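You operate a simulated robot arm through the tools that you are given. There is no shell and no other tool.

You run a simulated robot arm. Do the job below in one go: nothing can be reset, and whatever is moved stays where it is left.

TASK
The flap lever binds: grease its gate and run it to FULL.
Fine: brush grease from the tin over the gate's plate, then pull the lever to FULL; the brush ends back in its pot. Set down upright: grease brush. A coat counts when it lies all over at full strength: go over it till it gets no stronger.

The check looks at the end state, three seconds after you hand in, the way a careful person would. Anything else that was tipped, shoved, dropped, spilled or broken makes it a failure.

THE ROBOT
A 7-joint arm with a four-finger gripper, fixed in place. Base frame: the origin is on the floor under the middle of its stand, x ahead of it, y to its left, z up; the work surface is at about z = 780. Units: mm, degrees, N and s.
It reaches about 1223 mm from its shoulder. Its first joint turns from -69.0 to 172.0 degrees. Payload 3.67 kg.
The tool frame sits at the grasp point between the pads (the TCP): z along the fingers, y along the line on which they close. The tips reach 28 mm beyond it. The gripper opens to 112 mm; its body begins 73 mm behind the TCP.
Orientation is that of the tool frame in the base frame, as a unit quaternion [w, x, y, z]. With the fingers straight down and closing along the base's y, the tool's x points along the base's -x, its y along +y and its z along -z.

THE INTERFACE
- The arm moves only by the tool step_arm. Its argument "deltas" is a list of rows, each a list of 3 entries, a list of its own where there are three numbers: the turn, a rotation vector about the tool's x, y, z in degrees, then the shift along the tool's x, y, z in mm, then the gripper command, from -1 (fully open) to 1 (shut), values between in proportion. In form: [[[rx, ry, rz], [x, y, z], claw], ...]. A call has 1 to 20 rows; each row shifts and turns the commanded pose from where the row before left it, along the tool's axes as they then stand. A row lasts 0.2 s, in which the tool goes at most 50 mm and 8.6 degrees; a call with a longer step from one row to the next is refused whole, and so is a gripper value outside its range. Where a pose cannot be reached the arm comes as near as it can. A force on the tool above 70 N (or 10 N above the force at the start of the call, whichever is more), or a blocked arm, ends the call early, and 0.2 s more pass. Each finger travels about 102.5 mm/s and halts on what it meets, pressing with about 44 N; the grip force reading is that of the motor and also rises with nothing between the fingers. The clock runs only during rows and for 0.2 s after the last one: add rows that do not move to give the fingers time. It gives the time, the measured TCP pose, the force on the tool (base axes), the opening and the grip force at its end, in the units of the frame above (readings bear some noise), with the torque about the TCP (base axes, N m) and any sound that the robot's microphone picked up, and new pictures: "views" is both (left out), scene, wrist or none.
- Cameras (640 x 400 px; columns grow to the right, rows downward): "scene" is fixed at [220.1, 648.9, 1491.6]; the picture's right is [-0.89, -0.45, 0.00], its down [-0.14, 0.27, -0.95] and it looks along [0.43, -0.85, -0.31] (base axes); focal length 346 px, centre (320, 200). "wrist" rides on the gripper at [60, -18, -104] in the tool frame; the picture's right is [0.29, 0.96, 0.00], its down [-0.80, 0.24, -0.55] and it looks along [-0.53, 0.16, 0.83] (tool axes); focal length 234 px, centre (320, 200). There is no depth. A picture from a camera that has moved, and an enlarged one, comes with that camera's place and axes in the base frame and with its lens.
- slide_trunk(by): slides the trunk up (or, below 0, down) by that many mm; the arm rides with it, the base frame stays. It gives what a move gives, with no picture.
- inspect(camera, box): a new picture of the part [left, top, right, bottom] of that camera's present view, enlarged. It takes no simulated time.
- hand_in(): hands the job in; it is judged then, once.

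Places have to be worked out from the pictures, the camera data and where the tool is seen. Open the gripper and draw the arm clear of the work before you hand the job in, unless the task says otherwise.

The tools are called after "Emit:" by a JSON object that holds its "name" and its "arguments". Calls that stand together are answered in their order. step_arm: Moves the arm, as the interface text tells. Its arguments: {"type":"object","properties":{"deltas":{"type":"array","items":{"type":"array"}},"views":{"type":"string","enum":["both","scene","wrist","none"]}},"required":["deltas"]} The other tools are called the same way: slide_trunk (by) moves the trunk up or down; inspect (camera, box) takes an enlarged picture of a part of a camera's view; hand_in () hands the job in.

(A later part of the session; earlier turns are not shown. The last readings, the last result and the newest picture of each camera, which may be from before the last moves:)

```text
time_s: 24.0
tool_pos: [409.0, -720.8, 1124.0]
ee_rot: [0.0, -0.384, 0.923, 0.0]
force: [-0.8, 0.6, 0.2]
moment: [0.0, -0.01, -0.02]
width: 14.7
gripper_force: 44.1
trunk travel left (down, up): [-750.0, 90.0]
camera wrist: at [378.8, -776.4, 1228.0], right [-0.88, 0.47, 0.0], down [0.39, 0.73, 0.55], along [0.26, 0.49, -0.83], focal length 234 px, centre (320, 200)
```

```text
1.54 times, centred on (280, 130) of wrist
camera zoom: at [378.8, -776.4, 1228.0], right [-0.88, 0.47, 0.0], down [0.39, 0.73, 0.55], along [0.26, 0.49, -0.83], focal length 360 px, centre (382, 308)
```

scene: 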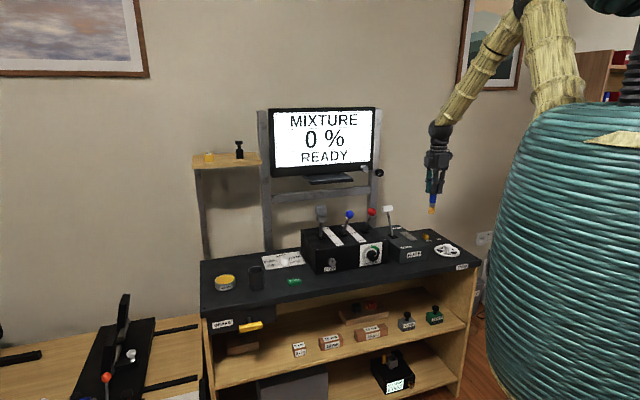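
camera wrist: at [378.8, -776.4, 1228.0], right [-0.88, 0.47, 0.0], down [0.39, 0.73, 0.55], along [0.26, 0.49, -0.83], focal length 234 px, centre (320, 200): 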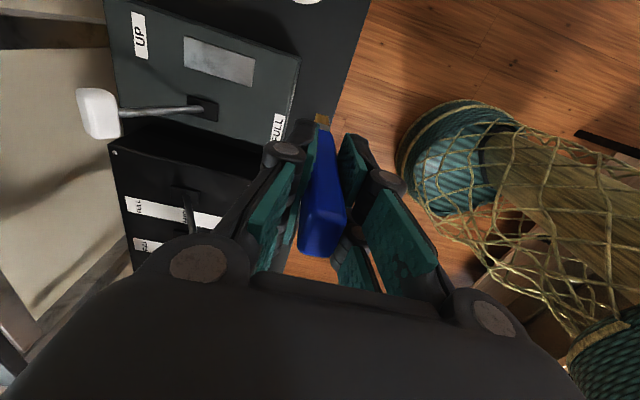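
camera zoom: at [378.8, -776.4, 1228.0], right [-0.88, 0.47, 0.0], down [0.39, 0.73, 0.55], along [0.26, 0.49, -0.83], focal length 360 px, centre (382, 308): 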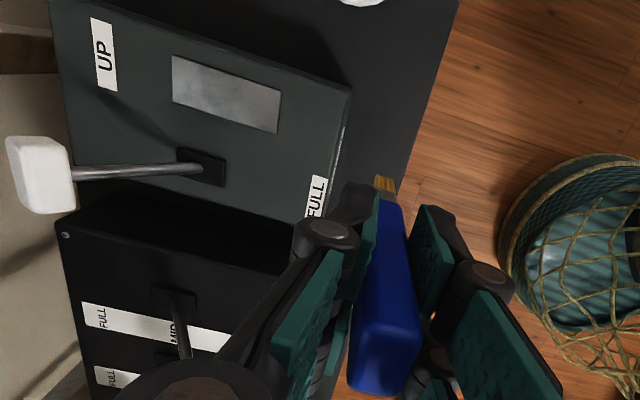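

The flaps plate appears again at d≈948 along the depth axis, with its corners agreeing between views, and the brush is aligned laterally. I'll move forward over the plate's centre and lower until the bristles hover about 15 mm above it.

Emit:
{"name": "step_arm", "arguments": {"deltas": [[[0, 0, 0], [0, -37, 0], 1], [[0, 0, 0], [0, -37, 0], 1], [[0, 0, 0], [0, -37, 0], 1], [[0, 0, 0], [-1, -38, 0], 1], [[0, 0, 0], [0, 0, 40], 1], [[0, 0, 0], [0, 0, 40], 1], [[0, 0, 0], [0, 0, 35], 1], [[0, 0, 0], [0, 0, 20], 1], [[0, 0, 0], [0, 0, 10], 1], [[0, 0, 0], [0, 0, 0], 1]], "views": "both"}}

Emit:
{"name": "inspect", "arguments": {"camera": "scene", "box": [370, 170, 480, 280]}}

Emit:
{"name": "inspect", "arguments": {"camera": "wrist", "box": [160, 20, 460, 240]}}

```text
time_s: 26.2
tool_pos: [516.1, -826.5, 978.4]
ee_rot: [0.0, -0.383, 0.924, 0.001]
force: [-0.8, 0.0, 0.0]
moment: [-0.02, -0.01, -0.01]
width: 15.1
gripper_force: 44.1
trunk travel left (down, up): [-750.0, 90.0]
camera wrist: at [486.1, -880.8, 1080.6], right [-0.88, 0.47, 0.0], down [0.39, 0.73, 0.56], along [0.26, 0.49, -0.83], focal length 234 px, centre (320, 200)
```

scene: 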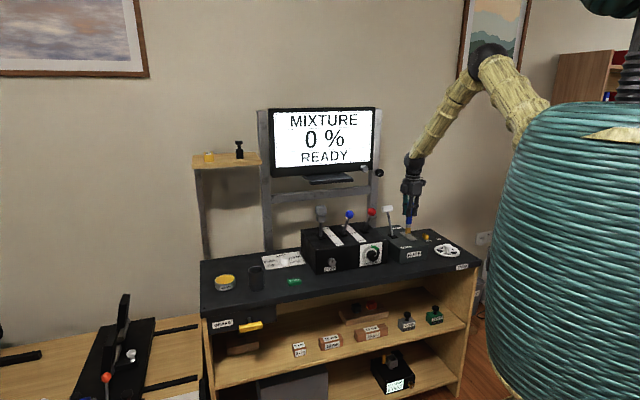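
wrist: 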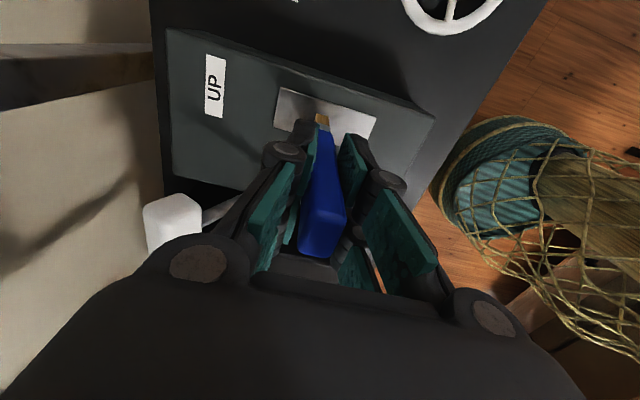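

```text
3.64 times, centred on (425, 225) of scene
camera zoom: at [220.1, 648.9, 1491.6], right [-0.89, -0.45, 0.0], down [-0.14, 0.27, -0.95], along [0.43, -0.85, -0.31], focal length 1257 px, centre (-62, 109)
```

zoom: 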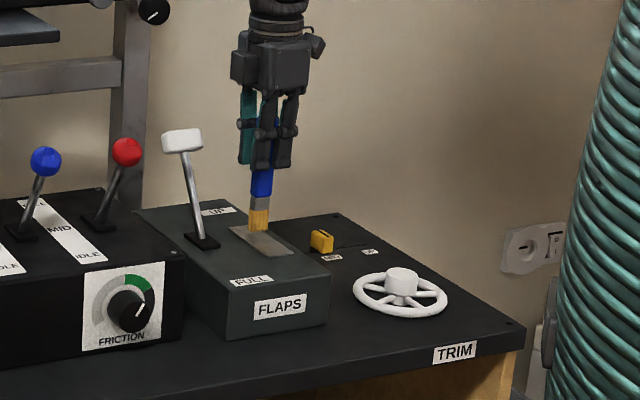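

```text
1.82 times, centred on (310, 130) of wrist
camera zoom: at [486.1, -880.8, 1080.6], right [-0.88, 0.47, 0.0], down [0.39, 0.73, 0.56], along [0.26, 0.49, -0.83], focal length 426 px, centre (338, 327)
```

zoom: 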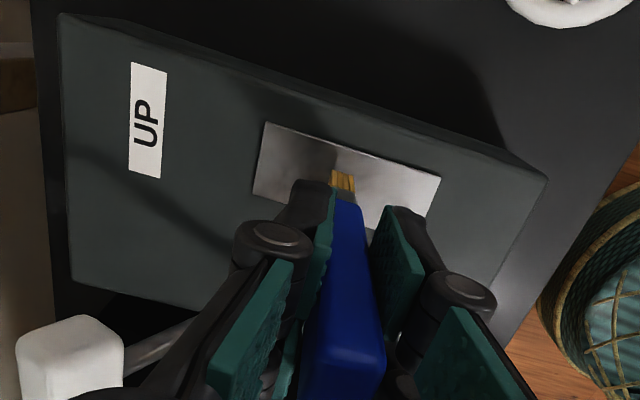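

The brush is centred above the plate with clear space to the lever knob. I'll lower in small steps to find contact.

Emit:
{"name": "step_arm", "arguments": {"deltas": [[[0, 0, 0], [0, 0, 6], 1], [[0, 0, 0], [0, 0, 4], 1], [[0, 0, 0], [0, 0, 2], 1], [[0, 0, 0], [0, 0, 0], 1]], "views": "none"}}

```text
time_s: 27.2
tool_pos: [516.9, -820.7, 968.7]
ee_rot: [0.0, -0.384, 0.924, 0.0]
force: [0.2, 0.0, -0.2]
moment: [0.03, 0.02, 0.0]
width: 15.0
gripper_force: 43.9
trunk travel left (down, up): [-750.0, 90.0]
```

The reading shows y off by about 6 mm and z slightly high with no force; I'll hold still and re-read with pictures to see whether that's noise or a reach limit.

Emit:
{"name": "step_arm", "arguments": {"deltas": [[[0, 0, 0], [0, 0, 0], 1], [[0, 0, 0], [0, 0, 0], 1]], "views": "both"}}

Emit:
{"name": "inspect", "arguments": {"camera": "wrist", "box": [160, 20, 460, 240]}}

Emit:
{"name": "inspect", "arguments": {"camera": "scene", "box": [380, 20, 560, 280]}}

```text
time_s: 27.8
tool_pos: [516.8, -824.3, 966.4]
ee_rot: [0.001, -0.384, 0.923, 0.001]
force: [-0.9, 1.1, 2.7]
moment: [0.17, 0.12, 0.0]
width: 15.0
gripper_force: 43.6
trunk travel left (down, up): [-750.0, 90.0]
camera wrist: at [486.6, -879.4, 1069.4], right [-0.88, 0.47, 0.0], down [0.39, 0.73, 0.56], along [0.26, 0.49, -0.83], focal length 234 px, centre (320, 200)
```

scene: 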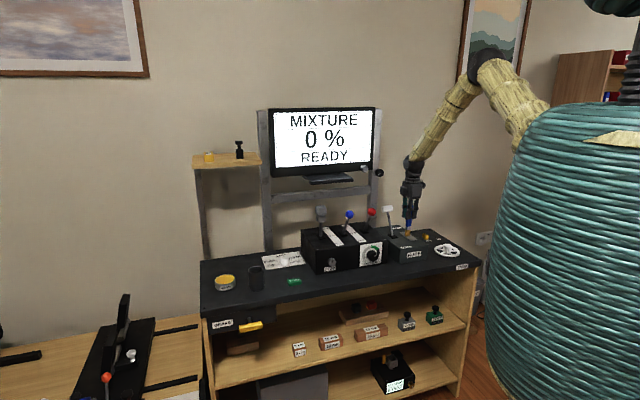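
wrist: 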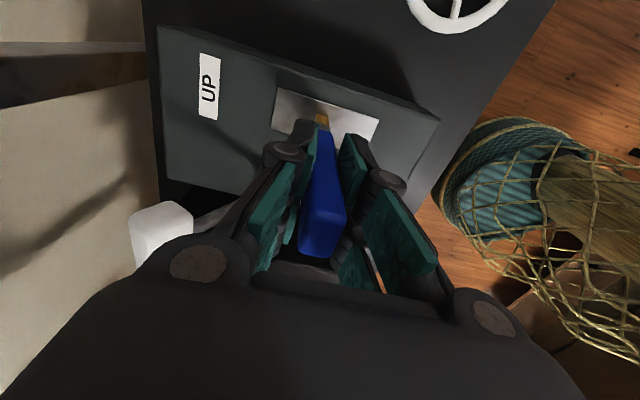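

```text
1.82 times, centred on (310, 130) of wrist
camera zoom: at [486.6, -879.4, 1069.4], right [-0.88, 0.47, 0.0], down [0.39, 0.73, 0.56], along [0.26, 0.49, -0.83], focal length 426 px, centre (338, 327)
```

zoom: 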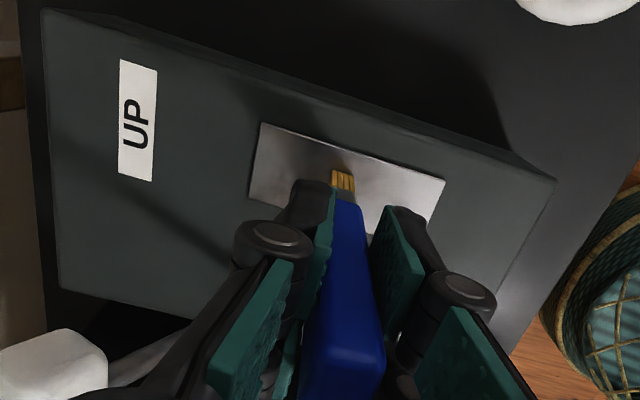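

```text
1.54 times, centred on (470, 150) of scene
camera zoom: at [220.1, 648.9, 1491.6], right [-0.89, -0.45, 0.0], down [-0.14, 0.27, -0.95], along [0.43, -0.85, -0.31], focal length 532 px, centre (89, 277)
```

zoom: 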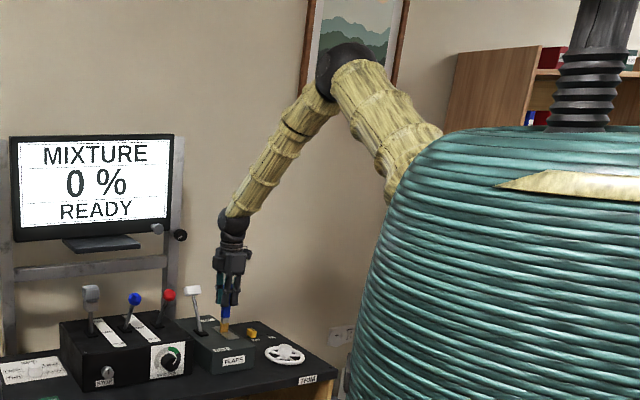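

That was just sensor noise. Light contact now reads about 3 N at TCP z≈966.4, so the plate top is there. I'll press about 1 mm more and make a first stroke toward FULL to see how the coat lays.

Emit:
{"name": "step_arm", "arguments": {"deltas": [[[0, 0, 0], [0, 0, 1], 1], [[0, 0, 0], [0, 8, 0], 1], [[0, 0, 0], [0, 8, 0], 1], [[0, 0, 0], [0, 8, 0], 1], [[0, 0, 0], [0, 8, 0], 1], [[0, 0, 0], [0, 8, 0], 1], [[0, 0, 0], [0, 0, 0], 1]], "views": "both"}}

Emit:
{"name": "inspect", "arguments": {"camera": "wrist", "box": [160, 20, 460, 240]}}

Emit:
{"name": "inspect", "arguments": {"camera": "scene", "box": [370, 190, 460, 270]}}

```text
time_s: 29.4
tool_pos: [489.4, -794.0, 965.5]
ee_rot: [0.0, -0.383, 0.924, 0.0]
force: [-0.2, 1.0, 4.5]
moment: [0.07, -0.06, -0.01]
width: 15.3
gripper_force: 43.9
trunk travel left (down, up): [-750.0, 90.0]
camera wrist: at [457.9, -848.0, 1069.4], right [-0.88, 0.47, 0.0], down [0.39, 0.73, 0.55], along [0.26, 0.49, -0.83], focal length 234 px, centre (320, 200)
```

scene: 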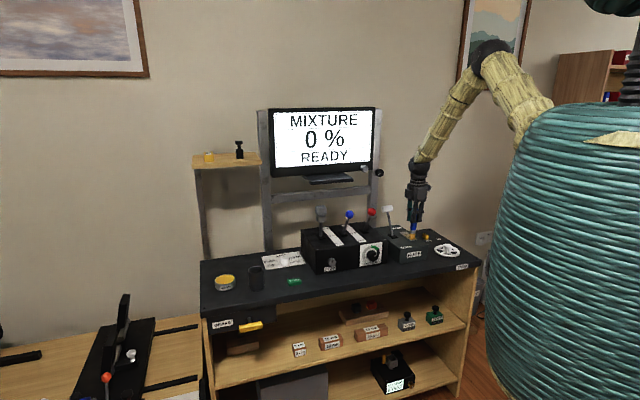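
wrist: 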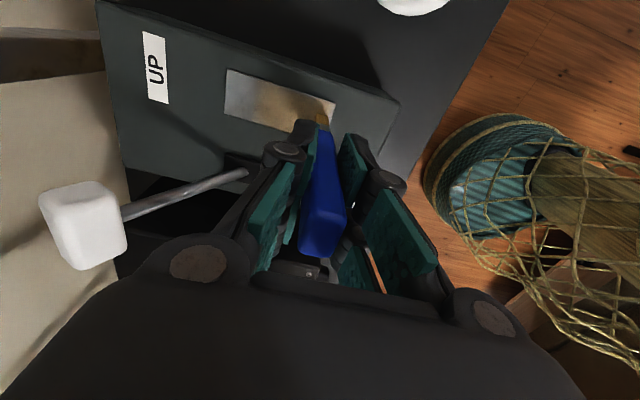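

```text
1.82 times, centred on (310, 130) of wrist
camera zoom: at [457.9, -848.0, 1069.4], right [-0.88, 0.47, 0.0], down [0.39, 0.73, 0.55], along [0.26, 0.49, -0.83], focal length 426 px, centre (338, 327)
```

zoom: 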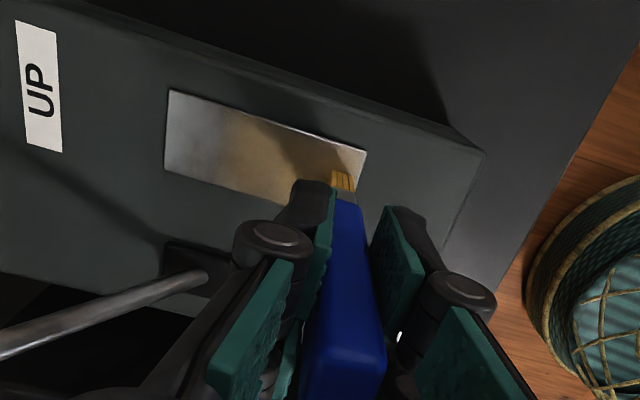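

```text
5.00 times, centred on (415, 230) of scene
camera zoom: at [220.1, 648.9, 1491.6], right [-0.89, -0.45, 0.0], down [-0.14, 0.27, -0.95], along [0.43, -0.85, -0.31], focal length 1728 px, centre (-155, 50)
```

zoom: 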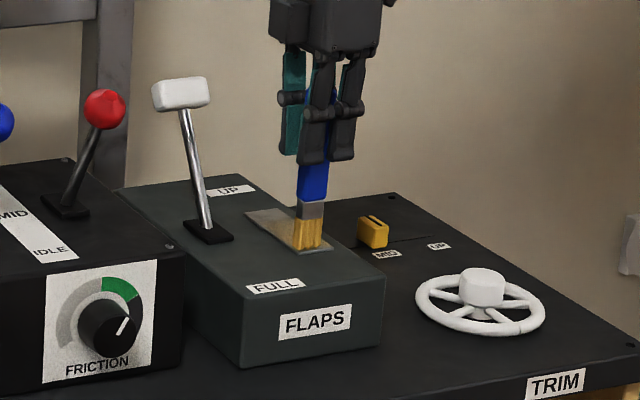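

A yellow coat is going down with soft edges along the stroke. I'll run the centre lane back to the UP end, step 10 mm to the right lane (away from the lever), and come forward again.

Emit:
{"name": "step_arm", "arguments": {"deltas": [[[0, 0, 0], [0, -10, 0], 1], [[0, 0, 0], [0, -10, 0], 1], [[0, 0, 0], [0, -10, 0], 1], [[0, 0, 0], [0, -10, 0], 1], [[0, 0, 0], [0, -10, 0], 1], [[0, 0, 0], [0, -10, 0], 1], [[0, 0, 0], [0, -10, 0], 1], [[0, 0, 0], [0, -10, 0], 1], [[0, 0, 0], [10, 0, 0], 1], [[0, 0, 0], [0, 10, 0], 1], [[0, 0, 0], [0, 10, 0], 1], [[0, 0, 0], [0, 10, 0], 1], [[0, 0, 0], [0, 10, 0], 1], [[0, 0, 0], [0, 10, 0], 1], [[0, 0, 0], [0, 10, 0], 1], [[0, 0, 0], [0, 10, 0], 1], [[0, 0, 0], [0, 10, 0], 1], [[0, 0, 0], [0, 0, 0], 1]], "views": "both"}}

Emit:
{"name": "inspect", "arguments": {"camera": "wrist", "box": [160, 20, 460, 240]}}

Emit:
{"name": "inspect", "arguments": {"camera": "scene", "box": [370, 190, 460, 270]}}

```text
time_s: 33.2
tool_pos: [481.1, -802.0, 964.5]
ee_rot: [-0.001, -0.383, 0.924, 0.0]
force: [0.1, 0.3, 6.1]
moment: [0.07, 0.01, 0.02]
width: 14.8
gripper_force: 43.7
trunk travel left (down, up): [-750.0, 90.0]
camera wrist: at [450.8, -856.8, 1069.2], right [-0.88, 0.47, 0.0], down [0.39, 0.73, 0.55], along [0.26, 0.49, -0.83], focal length 234 px, centre (320, 200)
```

scene: 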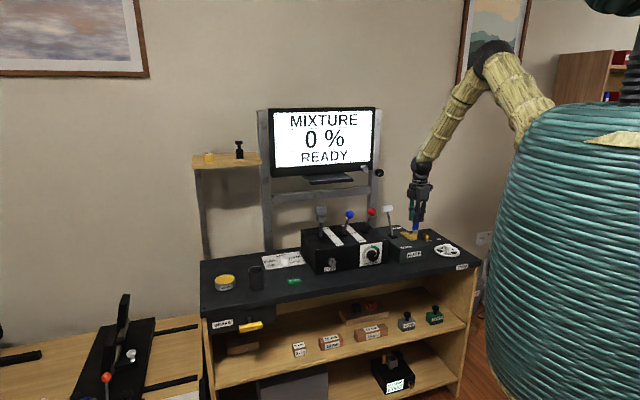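
wrist: 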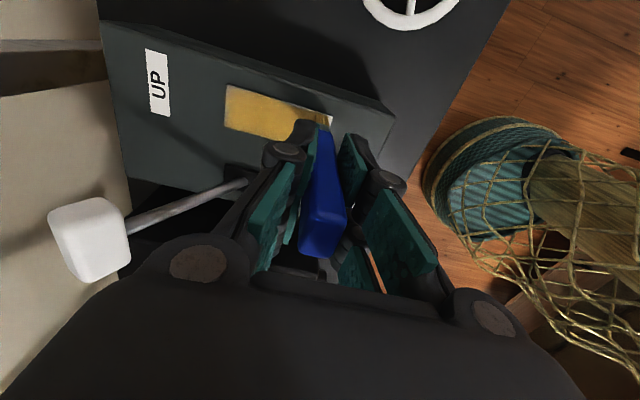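

```text
1.82 times, centred on (310, 130) of wrist
camera zoom: at [450.8, -856.8, 1069.2], right [-0.88, 0.47, 0.0], down [0.39, 0.73, 0.55], along [0.26, 0.49, -0.83], focal length 426 px, centre (338, 327)
```

zoom: 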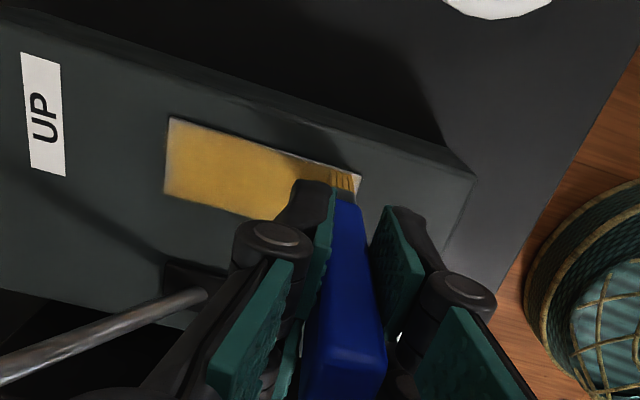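

```text
5.00 times, centred on (415, 230) of scene
camera zoom: at [220.1, 648.9, 1491.6], right [-0.89, -0.45, 0.0], down [-0.14, 0.27, -0.95], along [0.43, -0.85, -0.31], focal length 1728 px, centre (-155, 50)
```

zoom: 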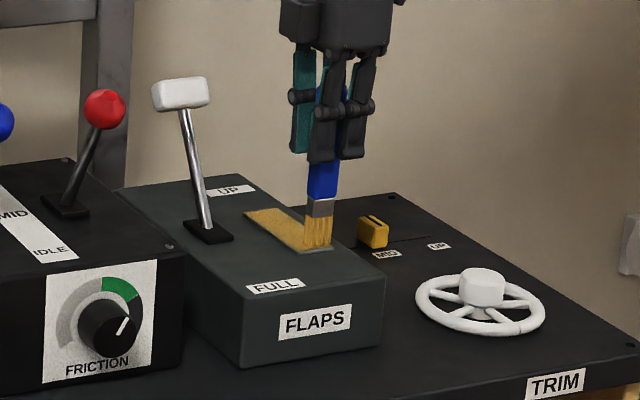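

The coat covers most of the plate. I'll extend slightly over the FULL end, cross to the left lane, and run it toward UP, stopping short of the lever knob.

Emit:
{"name": "step_arm", "arguments": {"deltas": [[[0, 0, 0], [0, 4, 0], 1], [[0, 0, 0], [-9, 0, 0], 1], [[0, 0, 0], [-9, 0, 0], 1], [[0, 0, 0], [0, -10, 0], 1], [[0, 0, 0], [0, -10, 0], 1], [[0, 0, 0], [0, -10, 0], 1], [[0, 0, 0], [0, -10, 0], 1], [[0, 0, 0], [0, -10, 0], 1], [[0, 0, 0], [0, -10, 0], 1], [[0, 0, 0], [0, -8, 0], 1], [[0, 0, 0], [0, 0, 0], 1]], "views": "both"}}

Emit:
{"name": "inspect", "arguments": {"camera": "wrist", "box": [100, 20, 460, 280]}}

Emit:
{"name": "inspect", "arguments": {"camera": "scene", "box": [370, 190, 460, 270]}}

```text
time_s: 35.6
tool_pos: [538.7, -835.3, 966.0]
ee_rot: [0.0, -0.382, 0.924, 0.001]
force: [-0.9, -0.2, 6.2]
moment: [-0.09, 0.08, 0.0]
width: 15.0
gripper_force: 44.3
trunk travel left (down, up): [-750.0, 90.0]
camera wrist: at [508.3, -889.4, 1069.1], right [-0.88, 0.47, 0.0], down [0.39, 0.73, 0.55], along [0.26, 0.49, -0.83], focal length 234 px, centre (320, 200)
```

scene: 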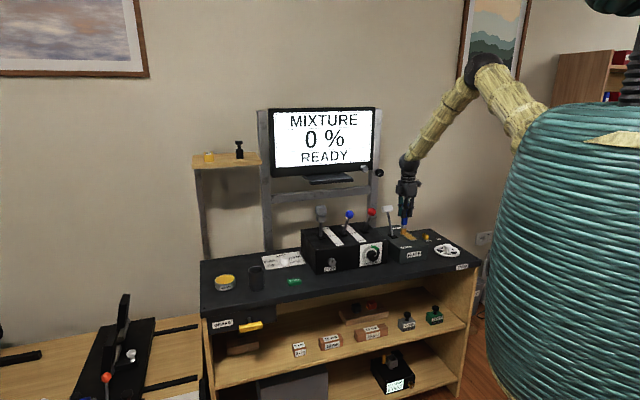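
wrist: 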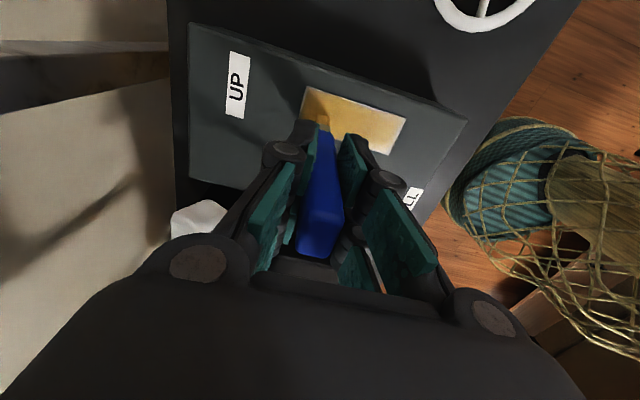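

```text
1.54 times, centred on (280, 150) of wrist
camera zoom: at [508.3, -889.4, 1069.1], right [-0.88, 0.47, 0.0], down [0.39, 0.73, 0.55], along [0.26, 0.49, -0.83], focal length 360 px, centre (382, 277)
```

zoom: 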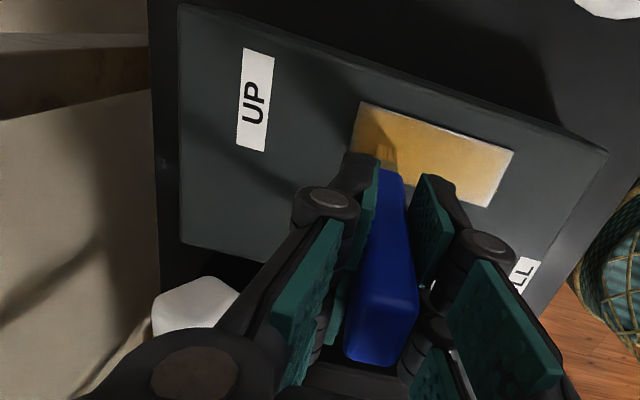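

```text
5.00 times, centred on (415, 230) of scene
camera zoom: at [220.1, 648.9, 1491.6], right [-0.89, -0.45, 0.0], down [-0.14, 0.27, -0.95], along [0.43, -0.85, -0.31], focal length 1728 px, centre (-155, 50)
```

zoom: 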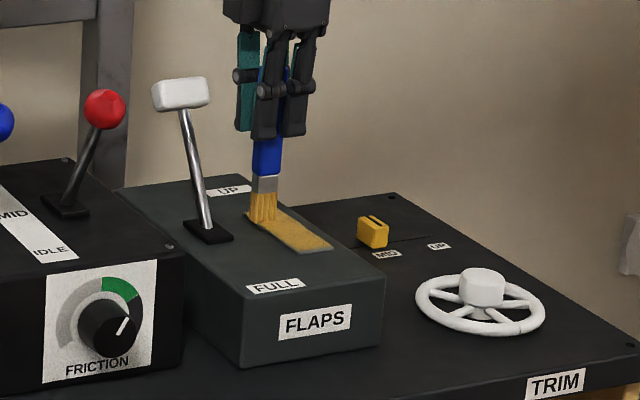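

Clearance to the knob is good (about 20 mm in the scene view). I'll finish the left lane's rear end, cross along the UP edge, come down the right edge to the FULL end, and cross there, since the front edge looks paler.

Emit:
{"name": "step_arm", "arguments": {"deltas": [[[0, 0, 0], [0, -10, 0], 1], [[0, 0, 0], [0, -8, 0], 1], [[0, 0, 0], [8, 0, 0], 1], [[0, 0, 0], [8, 0, 0], 1], [[0, 0, 0], [6, 0, 0], 1], [[0, 0, 0], [0, 10, 0], 1], [[0, 0, 0], [0, 10, 0], 1], [[0, 0, 0], [0, 10, 0], 1], [[0, 0, 0], [0, 10, 0], 1], [[0, 0, 0], [0, 10, 0], 1], [[0, 0, 0], [0, 10, 0], 1], [[0, 0, 0], [0, 10, 0], 1], [[0, 0, 0], [0, 10, 0], 1], [[0, 0, 0], [0, 9, 0], 1], [[0, 0, 0], [-8, 0, 0], 1], [[0, 0, 0], [-8, 0, 0], 1], [[0, 0, 0], [-6, 0, 0], 1], [[0, 0, 0], [0, 0, 0], 1]], "views": "both"}}

Emit:
{"name": "inspect", "arguments": {"camera": "wrist", "box": [160, 20, 460, 240]}}

Emit:
{"name": "inspect", "arguments": {"camera": "scene", "box": [370, 190, 460, 270]}}

```text
time_s: 39.4
tool_pos: [490.1, -783.7, 965.7]
ee_rot: [0.001, -0.383, 0.924, 0.001]
force: [-0.3, 0.0, 0.8]
moment: [0.04, 0.0, 0.02]
width: 14.8
gripper_force: 43.3
trunk travel left (down, up): [-750.0, 90.0]
camera wrist: at [459.4, -839.1, 1069.0], right [-0.88, 0.47, 0.0], down [0.39, 0.73, 0.55], along [0.26, 0.49, -0.83], focal length 234 px, centre (320, 200)
```

scene: 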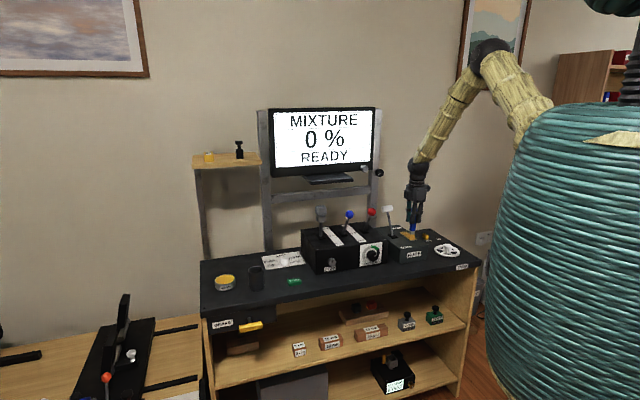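
wrist: 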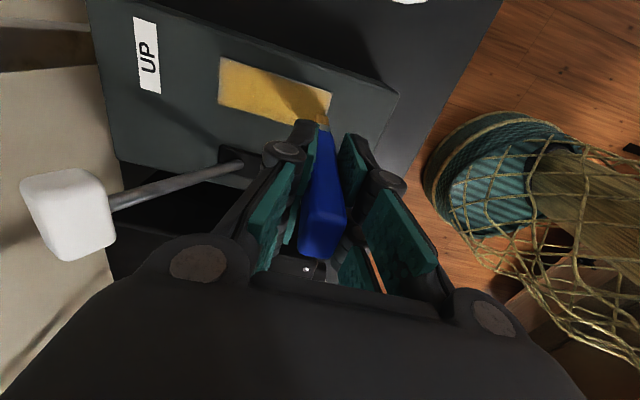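

```text
1.82 times, centred on (310, 130) of wrist
camera zoom: at [459.4, -839.1, 1069.0], right [-0.88, 0.47, 0.0], down [0.39, 0.73, 0.55], along [0.26, 0.49, -0.83], focal length 426 px, centre (338, 327)
```

zoom: 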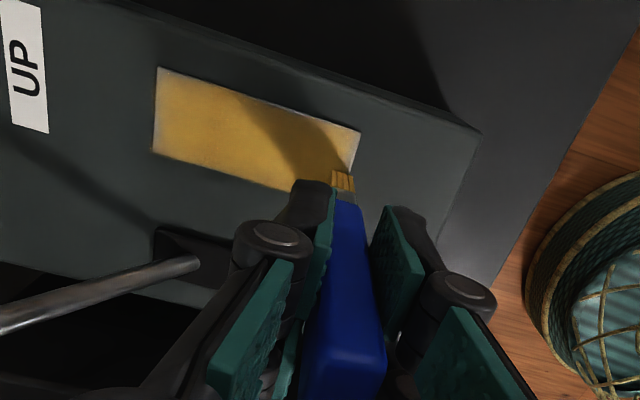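

```text
5.00 times, centred on (415, 230) of scene
camera zoom: at [220.1, 648.9, 1491.6], right [-0.89, -0.45, 0.0], down [-0.14, 0.27, -0.95], along [0.43, -0.85, -0.31], focal length 1728 px, centre (-155, 50)
```

zoom: 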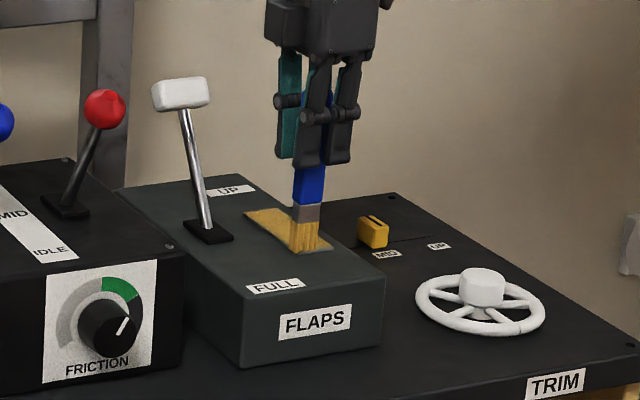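

The coat is building, but the front edge and borders still look lighter. I'll lift off and back a little to see the whole plate unobstructed.

Emit:
{"name": "step_arm", "arguments": {"deltas": [[[0, 0, 0], [0, 0, -25], 1], [[0, 0, 0], [0, 20, -25], 1], [[0, 0, 0], [0, 30, 0], 1], [[0, 0, 0], [0, 0, 0], 1]], "views": "both"}}

Emit:
{"name": "inspect", "arguments": {"camera": "wrist", "box": [180, 20, 340, 140]}}

Emit:
{"name": "inspect", "arguments": {"camera": "scene", "box": [380, 190, 460, 260]}}

```text
time_s: 40.4
tool_pos: [453.8, -747.9, 1017.2]
ee_rot: [-0.001, -0.383, 0.924, -0.001]
force: [-0.5, 1.2, -0.7]
moment: [-0.01, 0.0, 0.02]
width: 14.9
gripper_force: 43.7
trunk travel left (down, up): [-750.0, 90.0]
camera wrist: at [424.4, -802.6, 1121.1], right [-0.88, 0.47, 0.0], down [0.39, 0.73, 0.55], along [0.26, 0.49, -0.83], focal length 234 px, centre (320, 200)
```

scene: 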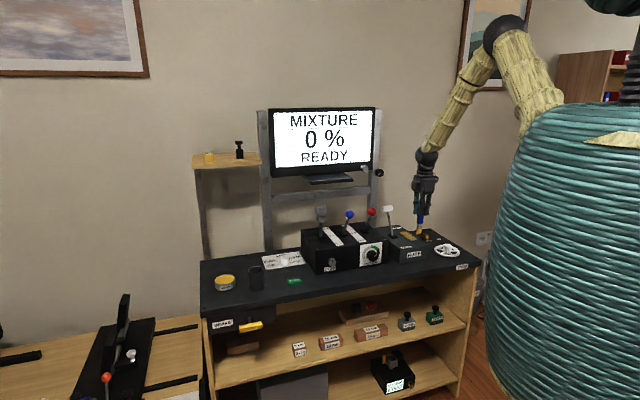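
wrist: 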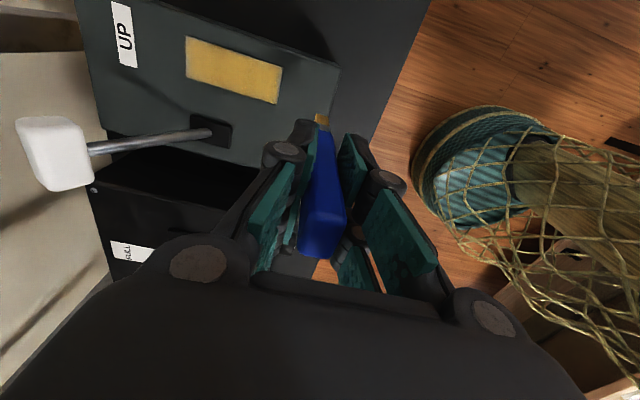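

```text
3.33 times, centred on (260, 80) of wrist
camera zoom: at [424.4, -802.6, 1121.1], right [-0.88, 0.47, 0.0], down [0.39, 0.73, 0.55], along [0.26, 0.49, -0.83], focal length 781 px, centre (520, 600)
```

zoom: 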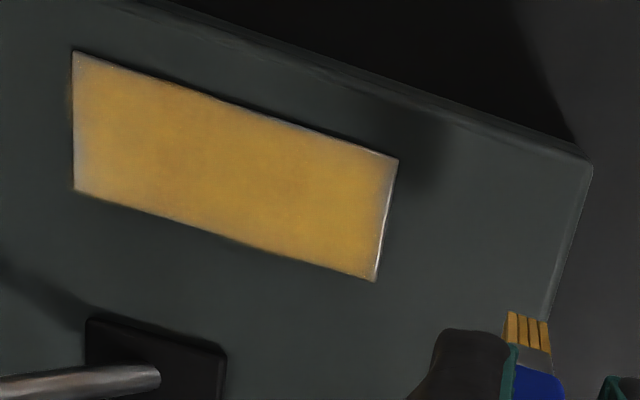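

```text
5.71 times, centred on (420, 225) of scene
camera zoom: at [220.1, 648.9, 1491.6], right [-0.89, -0.45, 0.0], down [-0.14, 0.27, -0.95], along [0.43, -0.85, -0.31], focal length 1976 px, centre (-251, 57)
```

zoom: 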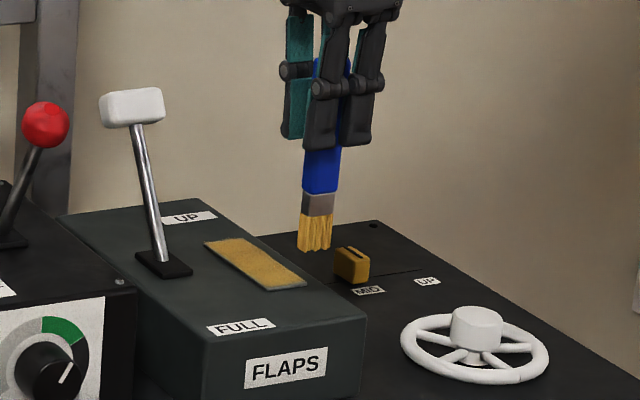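

From this view the plate spans roughly d 897–992 and l −236…−199, and the coat is strong in the middle but weaker along the edges and the FULL end. I'll go back down and trace the perimeter slowly.

Emit:
{"name": "step_arm", "arguments": {"deltas": [[[0, 0, 0], [-3, -26, 0], 1], [[0, 0, 0], [0, -25, 25], 1], [[0, 0, 0], [0, 0, 26], 1], [[0, 0, 0], [6, 0, 0], 1], [[0, 0, 0], [6, 0, 0], 1], [[0, 0, 0], [6, 0, 0], 1], [[0, 0, 0], [6, 0, 0], 1], [[0, 0, 0], [0, -11, 0], 1], [[0, 0, 0], [0, -11, 0], 1], [[0, 0, 0], [0, -11, 0], 1], [[0, 0, 0], [0, -11, 0], 1], [[0, 0, 0], [0, -11, 0], 1], [[0, 0, 0], [0, -11, 0], 1], [[0, 0, 0], [0, -11, 0], 1], [[0, 0, 0], [0, -11, 0], 1], [[0, 0, 0], [-6, 0, 0], 1], [[0, 0, 0], [-6, 0, 0], 1], [[0, 0, 0], [-6, 0, 0], 1], [[0, 0, 0], [-5, 0, 0], 1], [[0, 0, 0], [0, 0, 0], 1]], "views": "both"}}

Emit:
{"name": "inspect", "arguments": {"camera": "scene", "box": [370, 190, 460, 270]}}

Emit:
{"name": "inspect", "arguments": {"camera": "wrist", "box": [160, 20, 460, 260]}}

```text
time_s: 44.6
tool_pos: [552.7, -847.3, 965.3]
ee_rot: [0.001, -0.383, 0.924, 0.0]
force: [-0.3, -0.8, 6.1]
moment: [-0.12, 0.08, 0.0]
width: 15.1
gripper_force: 43.7
trunk travel left (down, up): [-750.0, 90.0]
camera wrist: at [522.8, -900.8, 1068.6], right [-0.88, 0.47, 0.0], down [0.39, 0.73, 0.55], along [0.26, 0.49, -0.83], focal length 234 px, centre (320, 200)
```

scene: 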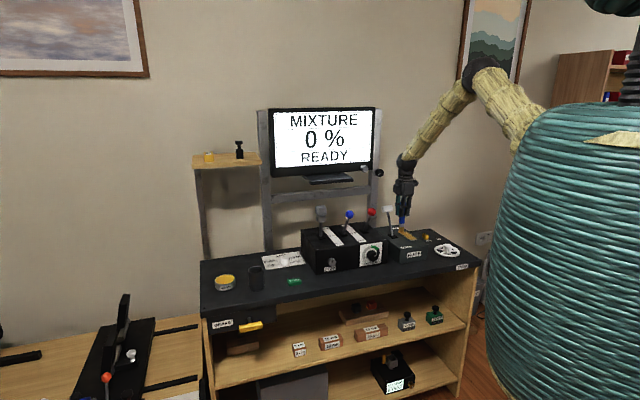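
wrist: 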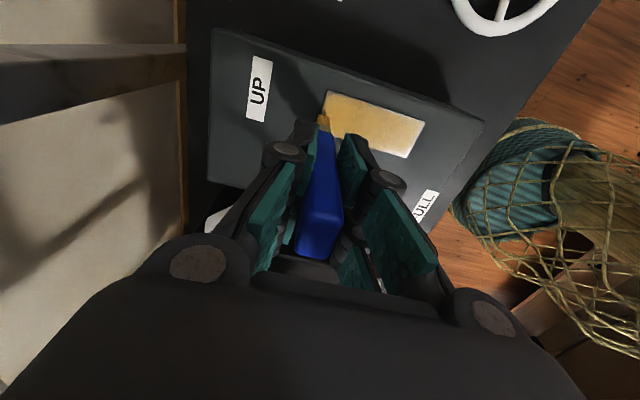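

```text
5.00 times, centred on (415, 230) of scene
camera zoom: at [220.1, 648.9, 1491.6], right [-0.89, -0.45, 0.0], down [-0.14, 0.27, -0.95], along [0.43, -0.85, -0.31], focal length 1728 px, centre (-155, 50)
```

zoom: 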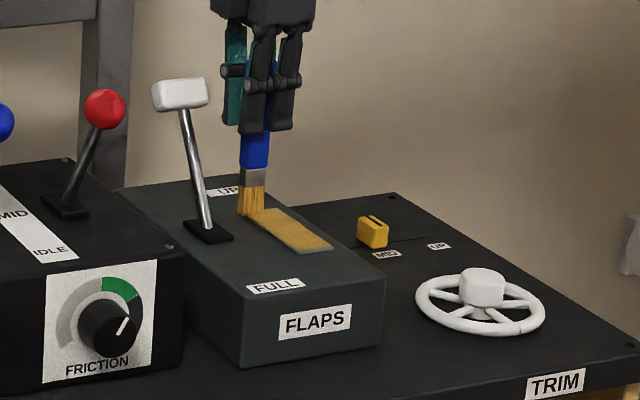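

```text
1.67 times, centred on (310, 140) of wrist
camera zoom: at [522.8, -900.8, 1068.6], right [-0.88, 0.47, 0.0], down [0.39, 0.73, 0.55], along [0.26, 0.49, -0.83], focal length 390 px, centre (337, 300)
```

zoom: 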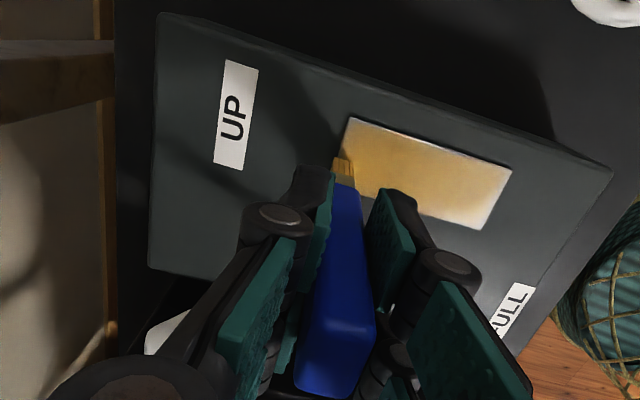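

The front edge still looks a bit pale. I'll run the left edge back to the FULL end and make a couple of crossing strokes there.

Emit:
{"name": "step_arm", "arguments": {"deltas": [[[0, 0, 0], [0, 11, 0], 1], [[0, 0, 0], [0, 11, 0], 1], [[0, 0, 0], [0, 11, 0], 1], [[0, 0, 0], [0, 11, 0], 1], [[0, 0, 0], [0, 11, 0], 1], [[0, 0, 0], [0, 11, 0], 1], [[0, 0, 0], [0, 11, 0], 1], [[0, 0, 0], [0, 11, 0], 1], [[0, 0, 0], [6, 0, 0], 1], [[0, 0, 0], [6, 0, 0], 1], [[0, 0, 0], [6, 0, 0], 1], [[0, 0, 0], [6, 0, 0], 1], [[0, 0, 0], [-6, 2, 0], 1], [[0, 0, 0], [-6, 0, 0], 1], [[0, 0, 0], [-6, 0, 0], 1], [[0, 0, 0], [-6, 0, 0], 1], [[0, 0, 0], [0, 0, -25], 1], [[0, 0, 0], [0, 25, -25], 1], [[0, 0, 0], [0, 30, 0], 1], [[0, 0, 0], [0, 0, 0], 1]], "views": "both"}}

Emit:
{"name": "inspect", "arguments": {"camera": "wrist", "box": [180, 20, 340, 140]}}

Emit:
{"name": "inspect", "arguments": {"camera": "scene", "box": [380, 190, 460, 260]}}

```text
time_s: 48.8
tool_pos: [451.1, -741.1, 1018.9]
ee_rot: [-0.001, -0.384, 0.923, -0.001]
force: [0.4, 1.0, -1.0]
moment: [-0.02, 0.03, 0.0]
width: 14.9
gripper_force: 44.5
trunk travel left (down, up): [-750.0, 90.0]
camera wrist: at [420.9, -794.0, 1121.9], right [-0.88, 0.47, 0.0], down [0.39, 0.74, 0.55], along [0.26, 0.49, -0.83], focal length 234 px, centre (320, 200)
```

scene: 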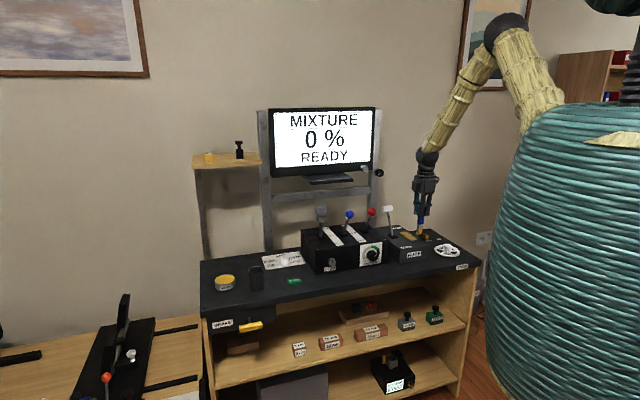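
wrist: 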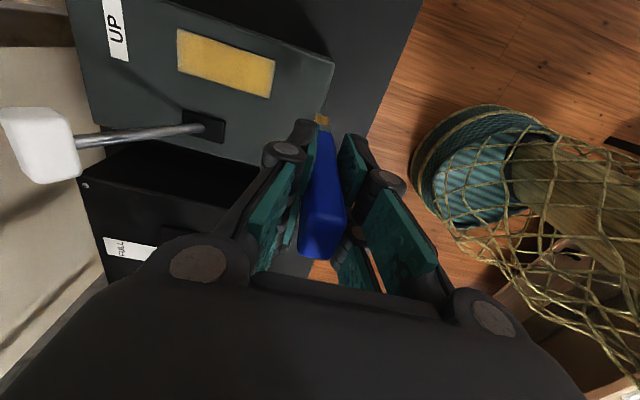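

```text
3.33 times, centred on (260, 80) of wrist
camera zoom: at [420.9, -794.0, 1121.9], right [-0.88, 0.47, 0.0], down [0.39, 0.74, 0.55], along [0.26, 0.49, -0.83], focal length 781 px, centre (520, 600)
```

zoom: 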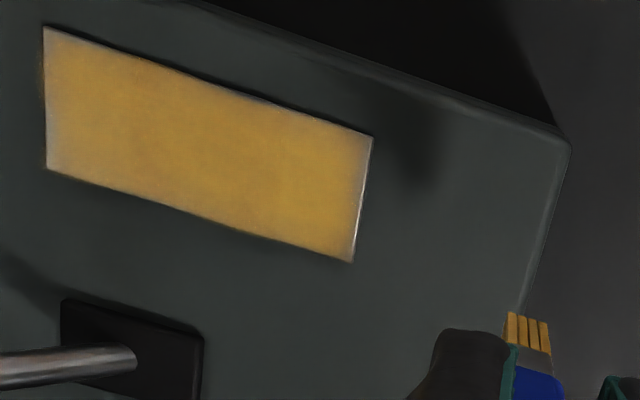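

```text
5.71 times, centred on (420, 225) of scene
camera zoom: at [220.1, 648.9, 1491.6], right [-0.89, -0.45, 0.0], down [-0.14, 0.27, -0.95], along [0.43, -0.85, -0.31], focal length 1976 px, centre (-251, 57)
```

zoom: 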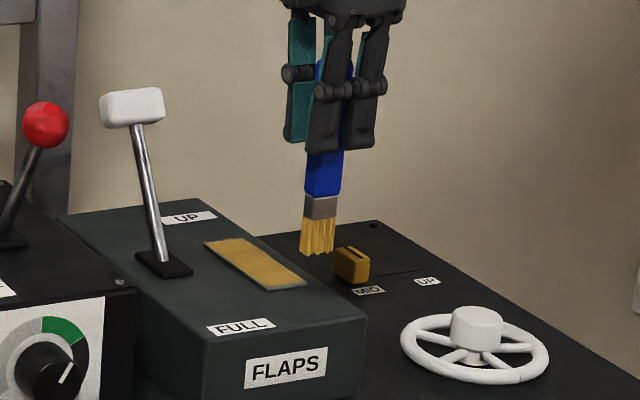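

Emit:
{"name": "inspect", "arguments": {"camera": "wrist", "box": [170, 20, 282, 105]}}

Emit:
{"name": "inspect", "arguments": {"camera": "scene", "box": [400, 222, 430, 246]}}

```text
4.71 times, centred on (226, 62) of wrist
camera zoom: at [420.9, -794.0, 1121.9], right [-0.88, 0.47, 0.0], down [0.39, 0.74, 0.55], along [0.26, 0.49, -0.83], focal length 1102 px, centre (762, 847)
```

zoom: 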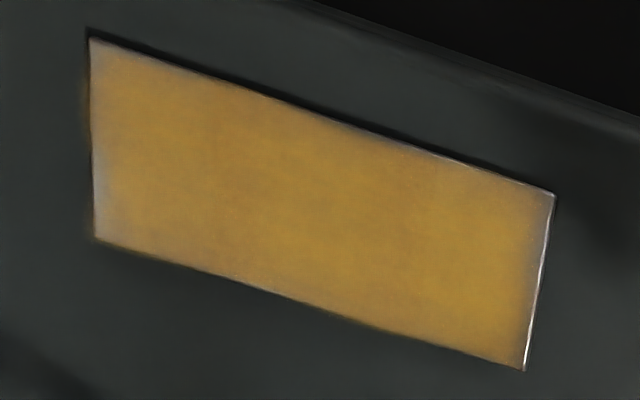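

```text
16.00 times, centred on (415, 234) of scene
camera zoom: at [220.1, 648.9, 1491.6], right [-0.89, -0.45, 0.0], down [-0.14, 0.27, -0.95], along [0.43, -0.85, -0.31], focal length 5531 px, centre (-1200, -344)
```

zoom: 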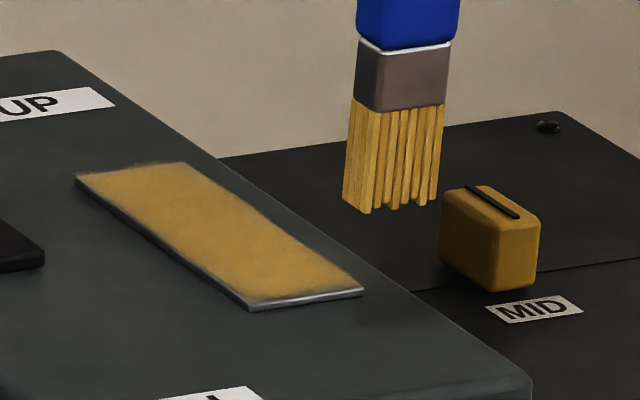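

The ends of the plate, especially the UP-left corner and the FULL edge, are still a little thin. I'll do another perimeter pass with the brush pushed right out to those edges.

Emit:
{"name": "step_arm", "arguments": {"deltas": [[[0, 0, 0], [0, -26, 0], 1], [[0, 0, 0], [0, -26, 25], 1], [[0, 0, 0], [0, 0, 26], 1], [[0, 0, 0], [6.5, 0, 0], 1], [[0, 0, 0], [6.5, 0, 0], 1], [[0, 0, 0], [6.5, 0, 0], 1], [[0, 0, 0], [6.5, 0, 0], 1], [[0, 0, 0], [0, -12, 0], 1], [[0, 0, 0], [0, -12, 0], 1], [[0, 0, 0], [0, -12, 0], 1], [[0, 0, 0], [0, -12, 0], 1], [[0, 0, 0], [0, -12, 0], 1], [[0, 0, 0], [0, -12, 0], 1], [[0, 0, 0], [0, -12, 0], 1], [[0, 0, 0], [0, -12, 0], 1], [[0, 0, 0], [-6.5, 0, 0], 1], [[0, 0, 0], [-6.5, 0, 0], 1], [[0, 0, 0], [-6.5, 0, 0], 1], [[0, 0, 0], [-6.5, 0, 0], 1], [[0, 0, 0], [0, 0, 0], 1]], "views": "both"}}

Emit:
{"name": "inspect", "arguments": {"camera": "scene", "box": [375, 200, 445, 255]}}

```text
time_s: 53.0
tool_pos: [555.0, -848.3, 964.5]
ee_rot: [0.0, -0.383, 0.924, 0.0]
force: [-2.2, -1.8, 10.9]
moment: [-0.22, 0.3, 0.01]
width: 15.2
gripper_force: 44.0
trunk travel left (down, up): [-750.0, 90.0]
camera wrist: at [524.7, -902.9, 1067.7], right [-0.88, 0.47, 0.0], down [0.39, 0.73, 0.55], along [0.26, 0.49, -0.83], focal length 234 px, centre (320, 200)
```

scene: 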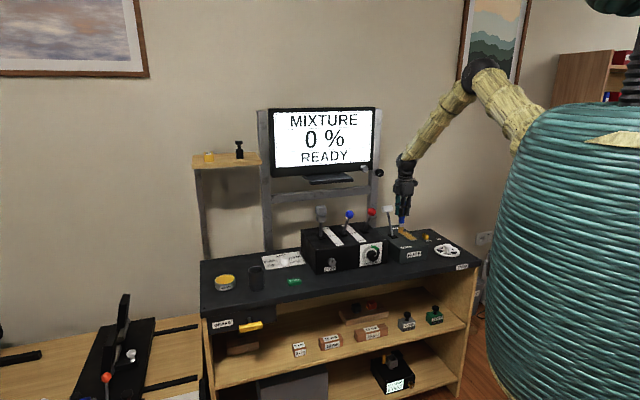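
wrist: 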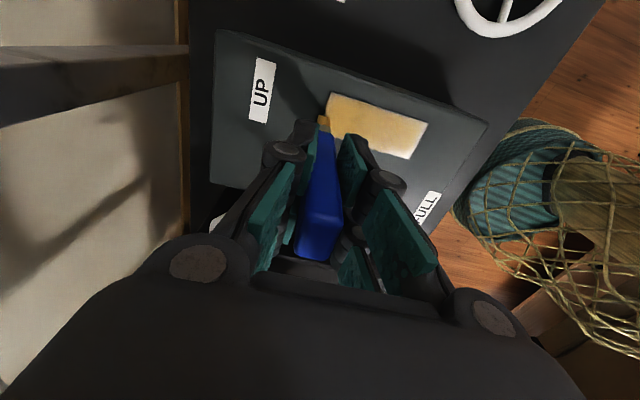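

```text
7.27 times, centred on (410, 228) of scene
camera zoom: at [220.1, 648.9, 1491.6], right [-0.89, -0.45, 0.0], down [-0.14, 0.27, -0.95], along [0.43, -0.85, -0.31], focal length 2514 px, centre (-334, 0)
```

zoom: 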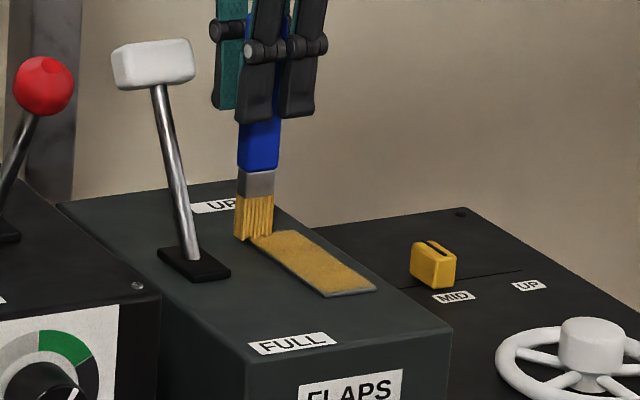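

Emit:
{"name": "step_arm", "arguments": {"deltas": [[[0, 0, 0], [3.2, 6, 0], 1], [[0, 0, 0], [-3.2, 6, 0], 1], [[0, 0, 0], [0, 12, 0], 1], [[0, 0, 0], [0, 12, 0], 1], [[0, 0, 0], [0, 12, 0], 1], [[0, 0, 0], [0, 12, 0], 1], [[0, 0, 0], [0, 12, 0], 1], [[0, 0, 0], [0, 12, 0], 1], [[0, 0, 0], [0, 6, 0], 1], [[0, 0, 0], [6.5, 0, 0], 1], [[0, 0, 0], [6.5, 0, 0], 1], [[0, 0, 0], [6.5, 0, 0], 1], [[0, 0, 0], [6.5, 0, 0], 1], [[0, 0, 0], [-6.5, 4, 0], 1], [[0, 0, 0], [-6.5, 0, 0], 1], [[0, 0, 0], [-6.5, 0, 0], 1], [[0, 0, 0], [-6.5, 0, 0], 1], [[0, 0, 0], [0, 0, -25], 1], [[0, 0, 0], [0, 27, -25], 1], [[0, 0, 0], [0, 27, 0], 1]], "views": "both"}}

Emit:
{"name": "inspect", "arguments": {"camera": "wrist", "box": [170, 20, 282, 105]}}

Emit:
{"name": "inspect", "arguments": {"camera": "scene", "box": [400, 222, 430, 246]}}

```text
time_s: 57.2
tool_pos: [452.0, -741.9, 1016.9]
ee_rot: [-0.001, -0.384, 0.923, -0.001]
force: [-0.1, 0.4, -0.5]
moment: [0.03, -0.02, -0.01]
width: 15.1
gripper_force: 43.6
trunk travel left (down, up): [-750.0, 90.0]
camera wrist: at [421.4, -796.3, 1119.7], right [-0.88, 0.47, 0.0], down [0.39, 0.74, 0.55], along [0.26, 0.49, -0.83], focal length 234 px, centre (320, 200)
```

scene: 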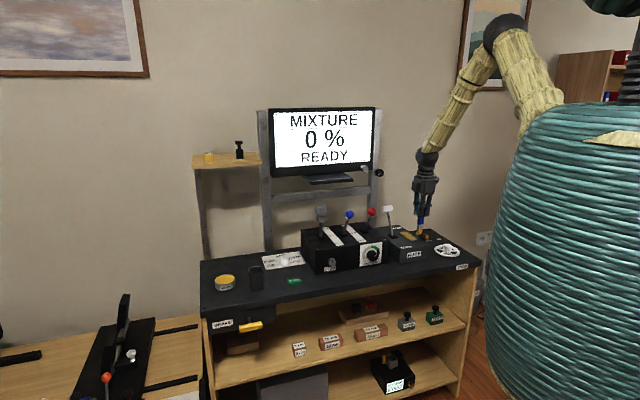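
wrist: 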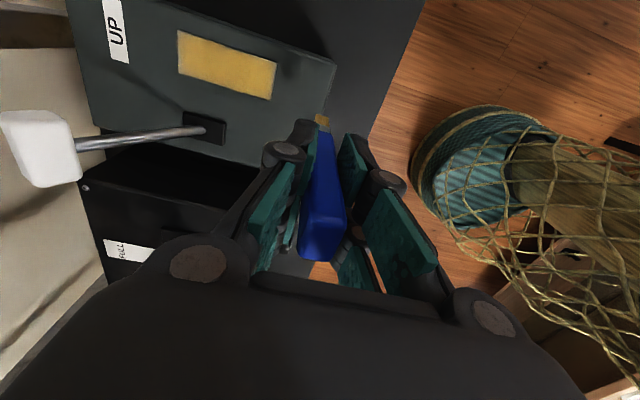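

```text
4.71 times, centred on (226, 62) of wrist
camera zoom: at [421.4, -796.3, 1119.7], right [-0.88, 0.47, 0.0], down [0.39, 0.74, 0.55], along [0.26, 0.49, -0.83], focal length 1102 px, centre (762, 847)
```

zoom: 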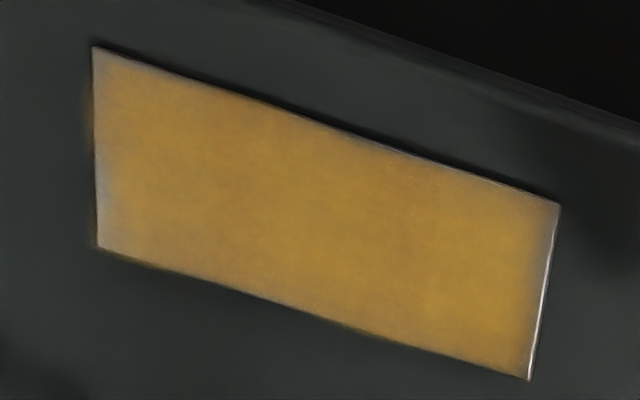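

```text
16.00 times, centred on (415, 234) of scene
camera zoom: at [220.1, 648.9, 1491.6], right [-0.89, -0.45, 0.0], down [-0.14, 0.27, -0.95], along [0.43, -0.85, -0.31], focal length 5531 px, centre (-1200, -344)
```

zoom: 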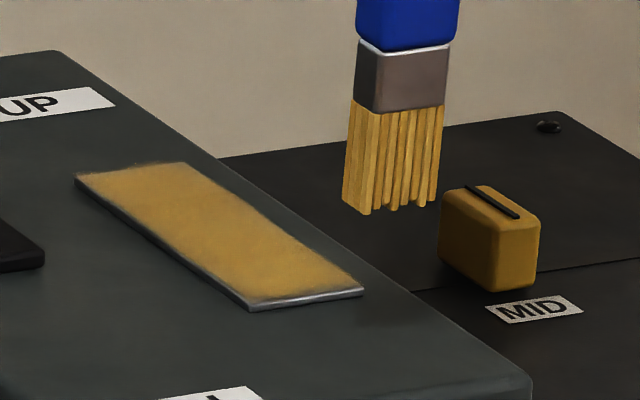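

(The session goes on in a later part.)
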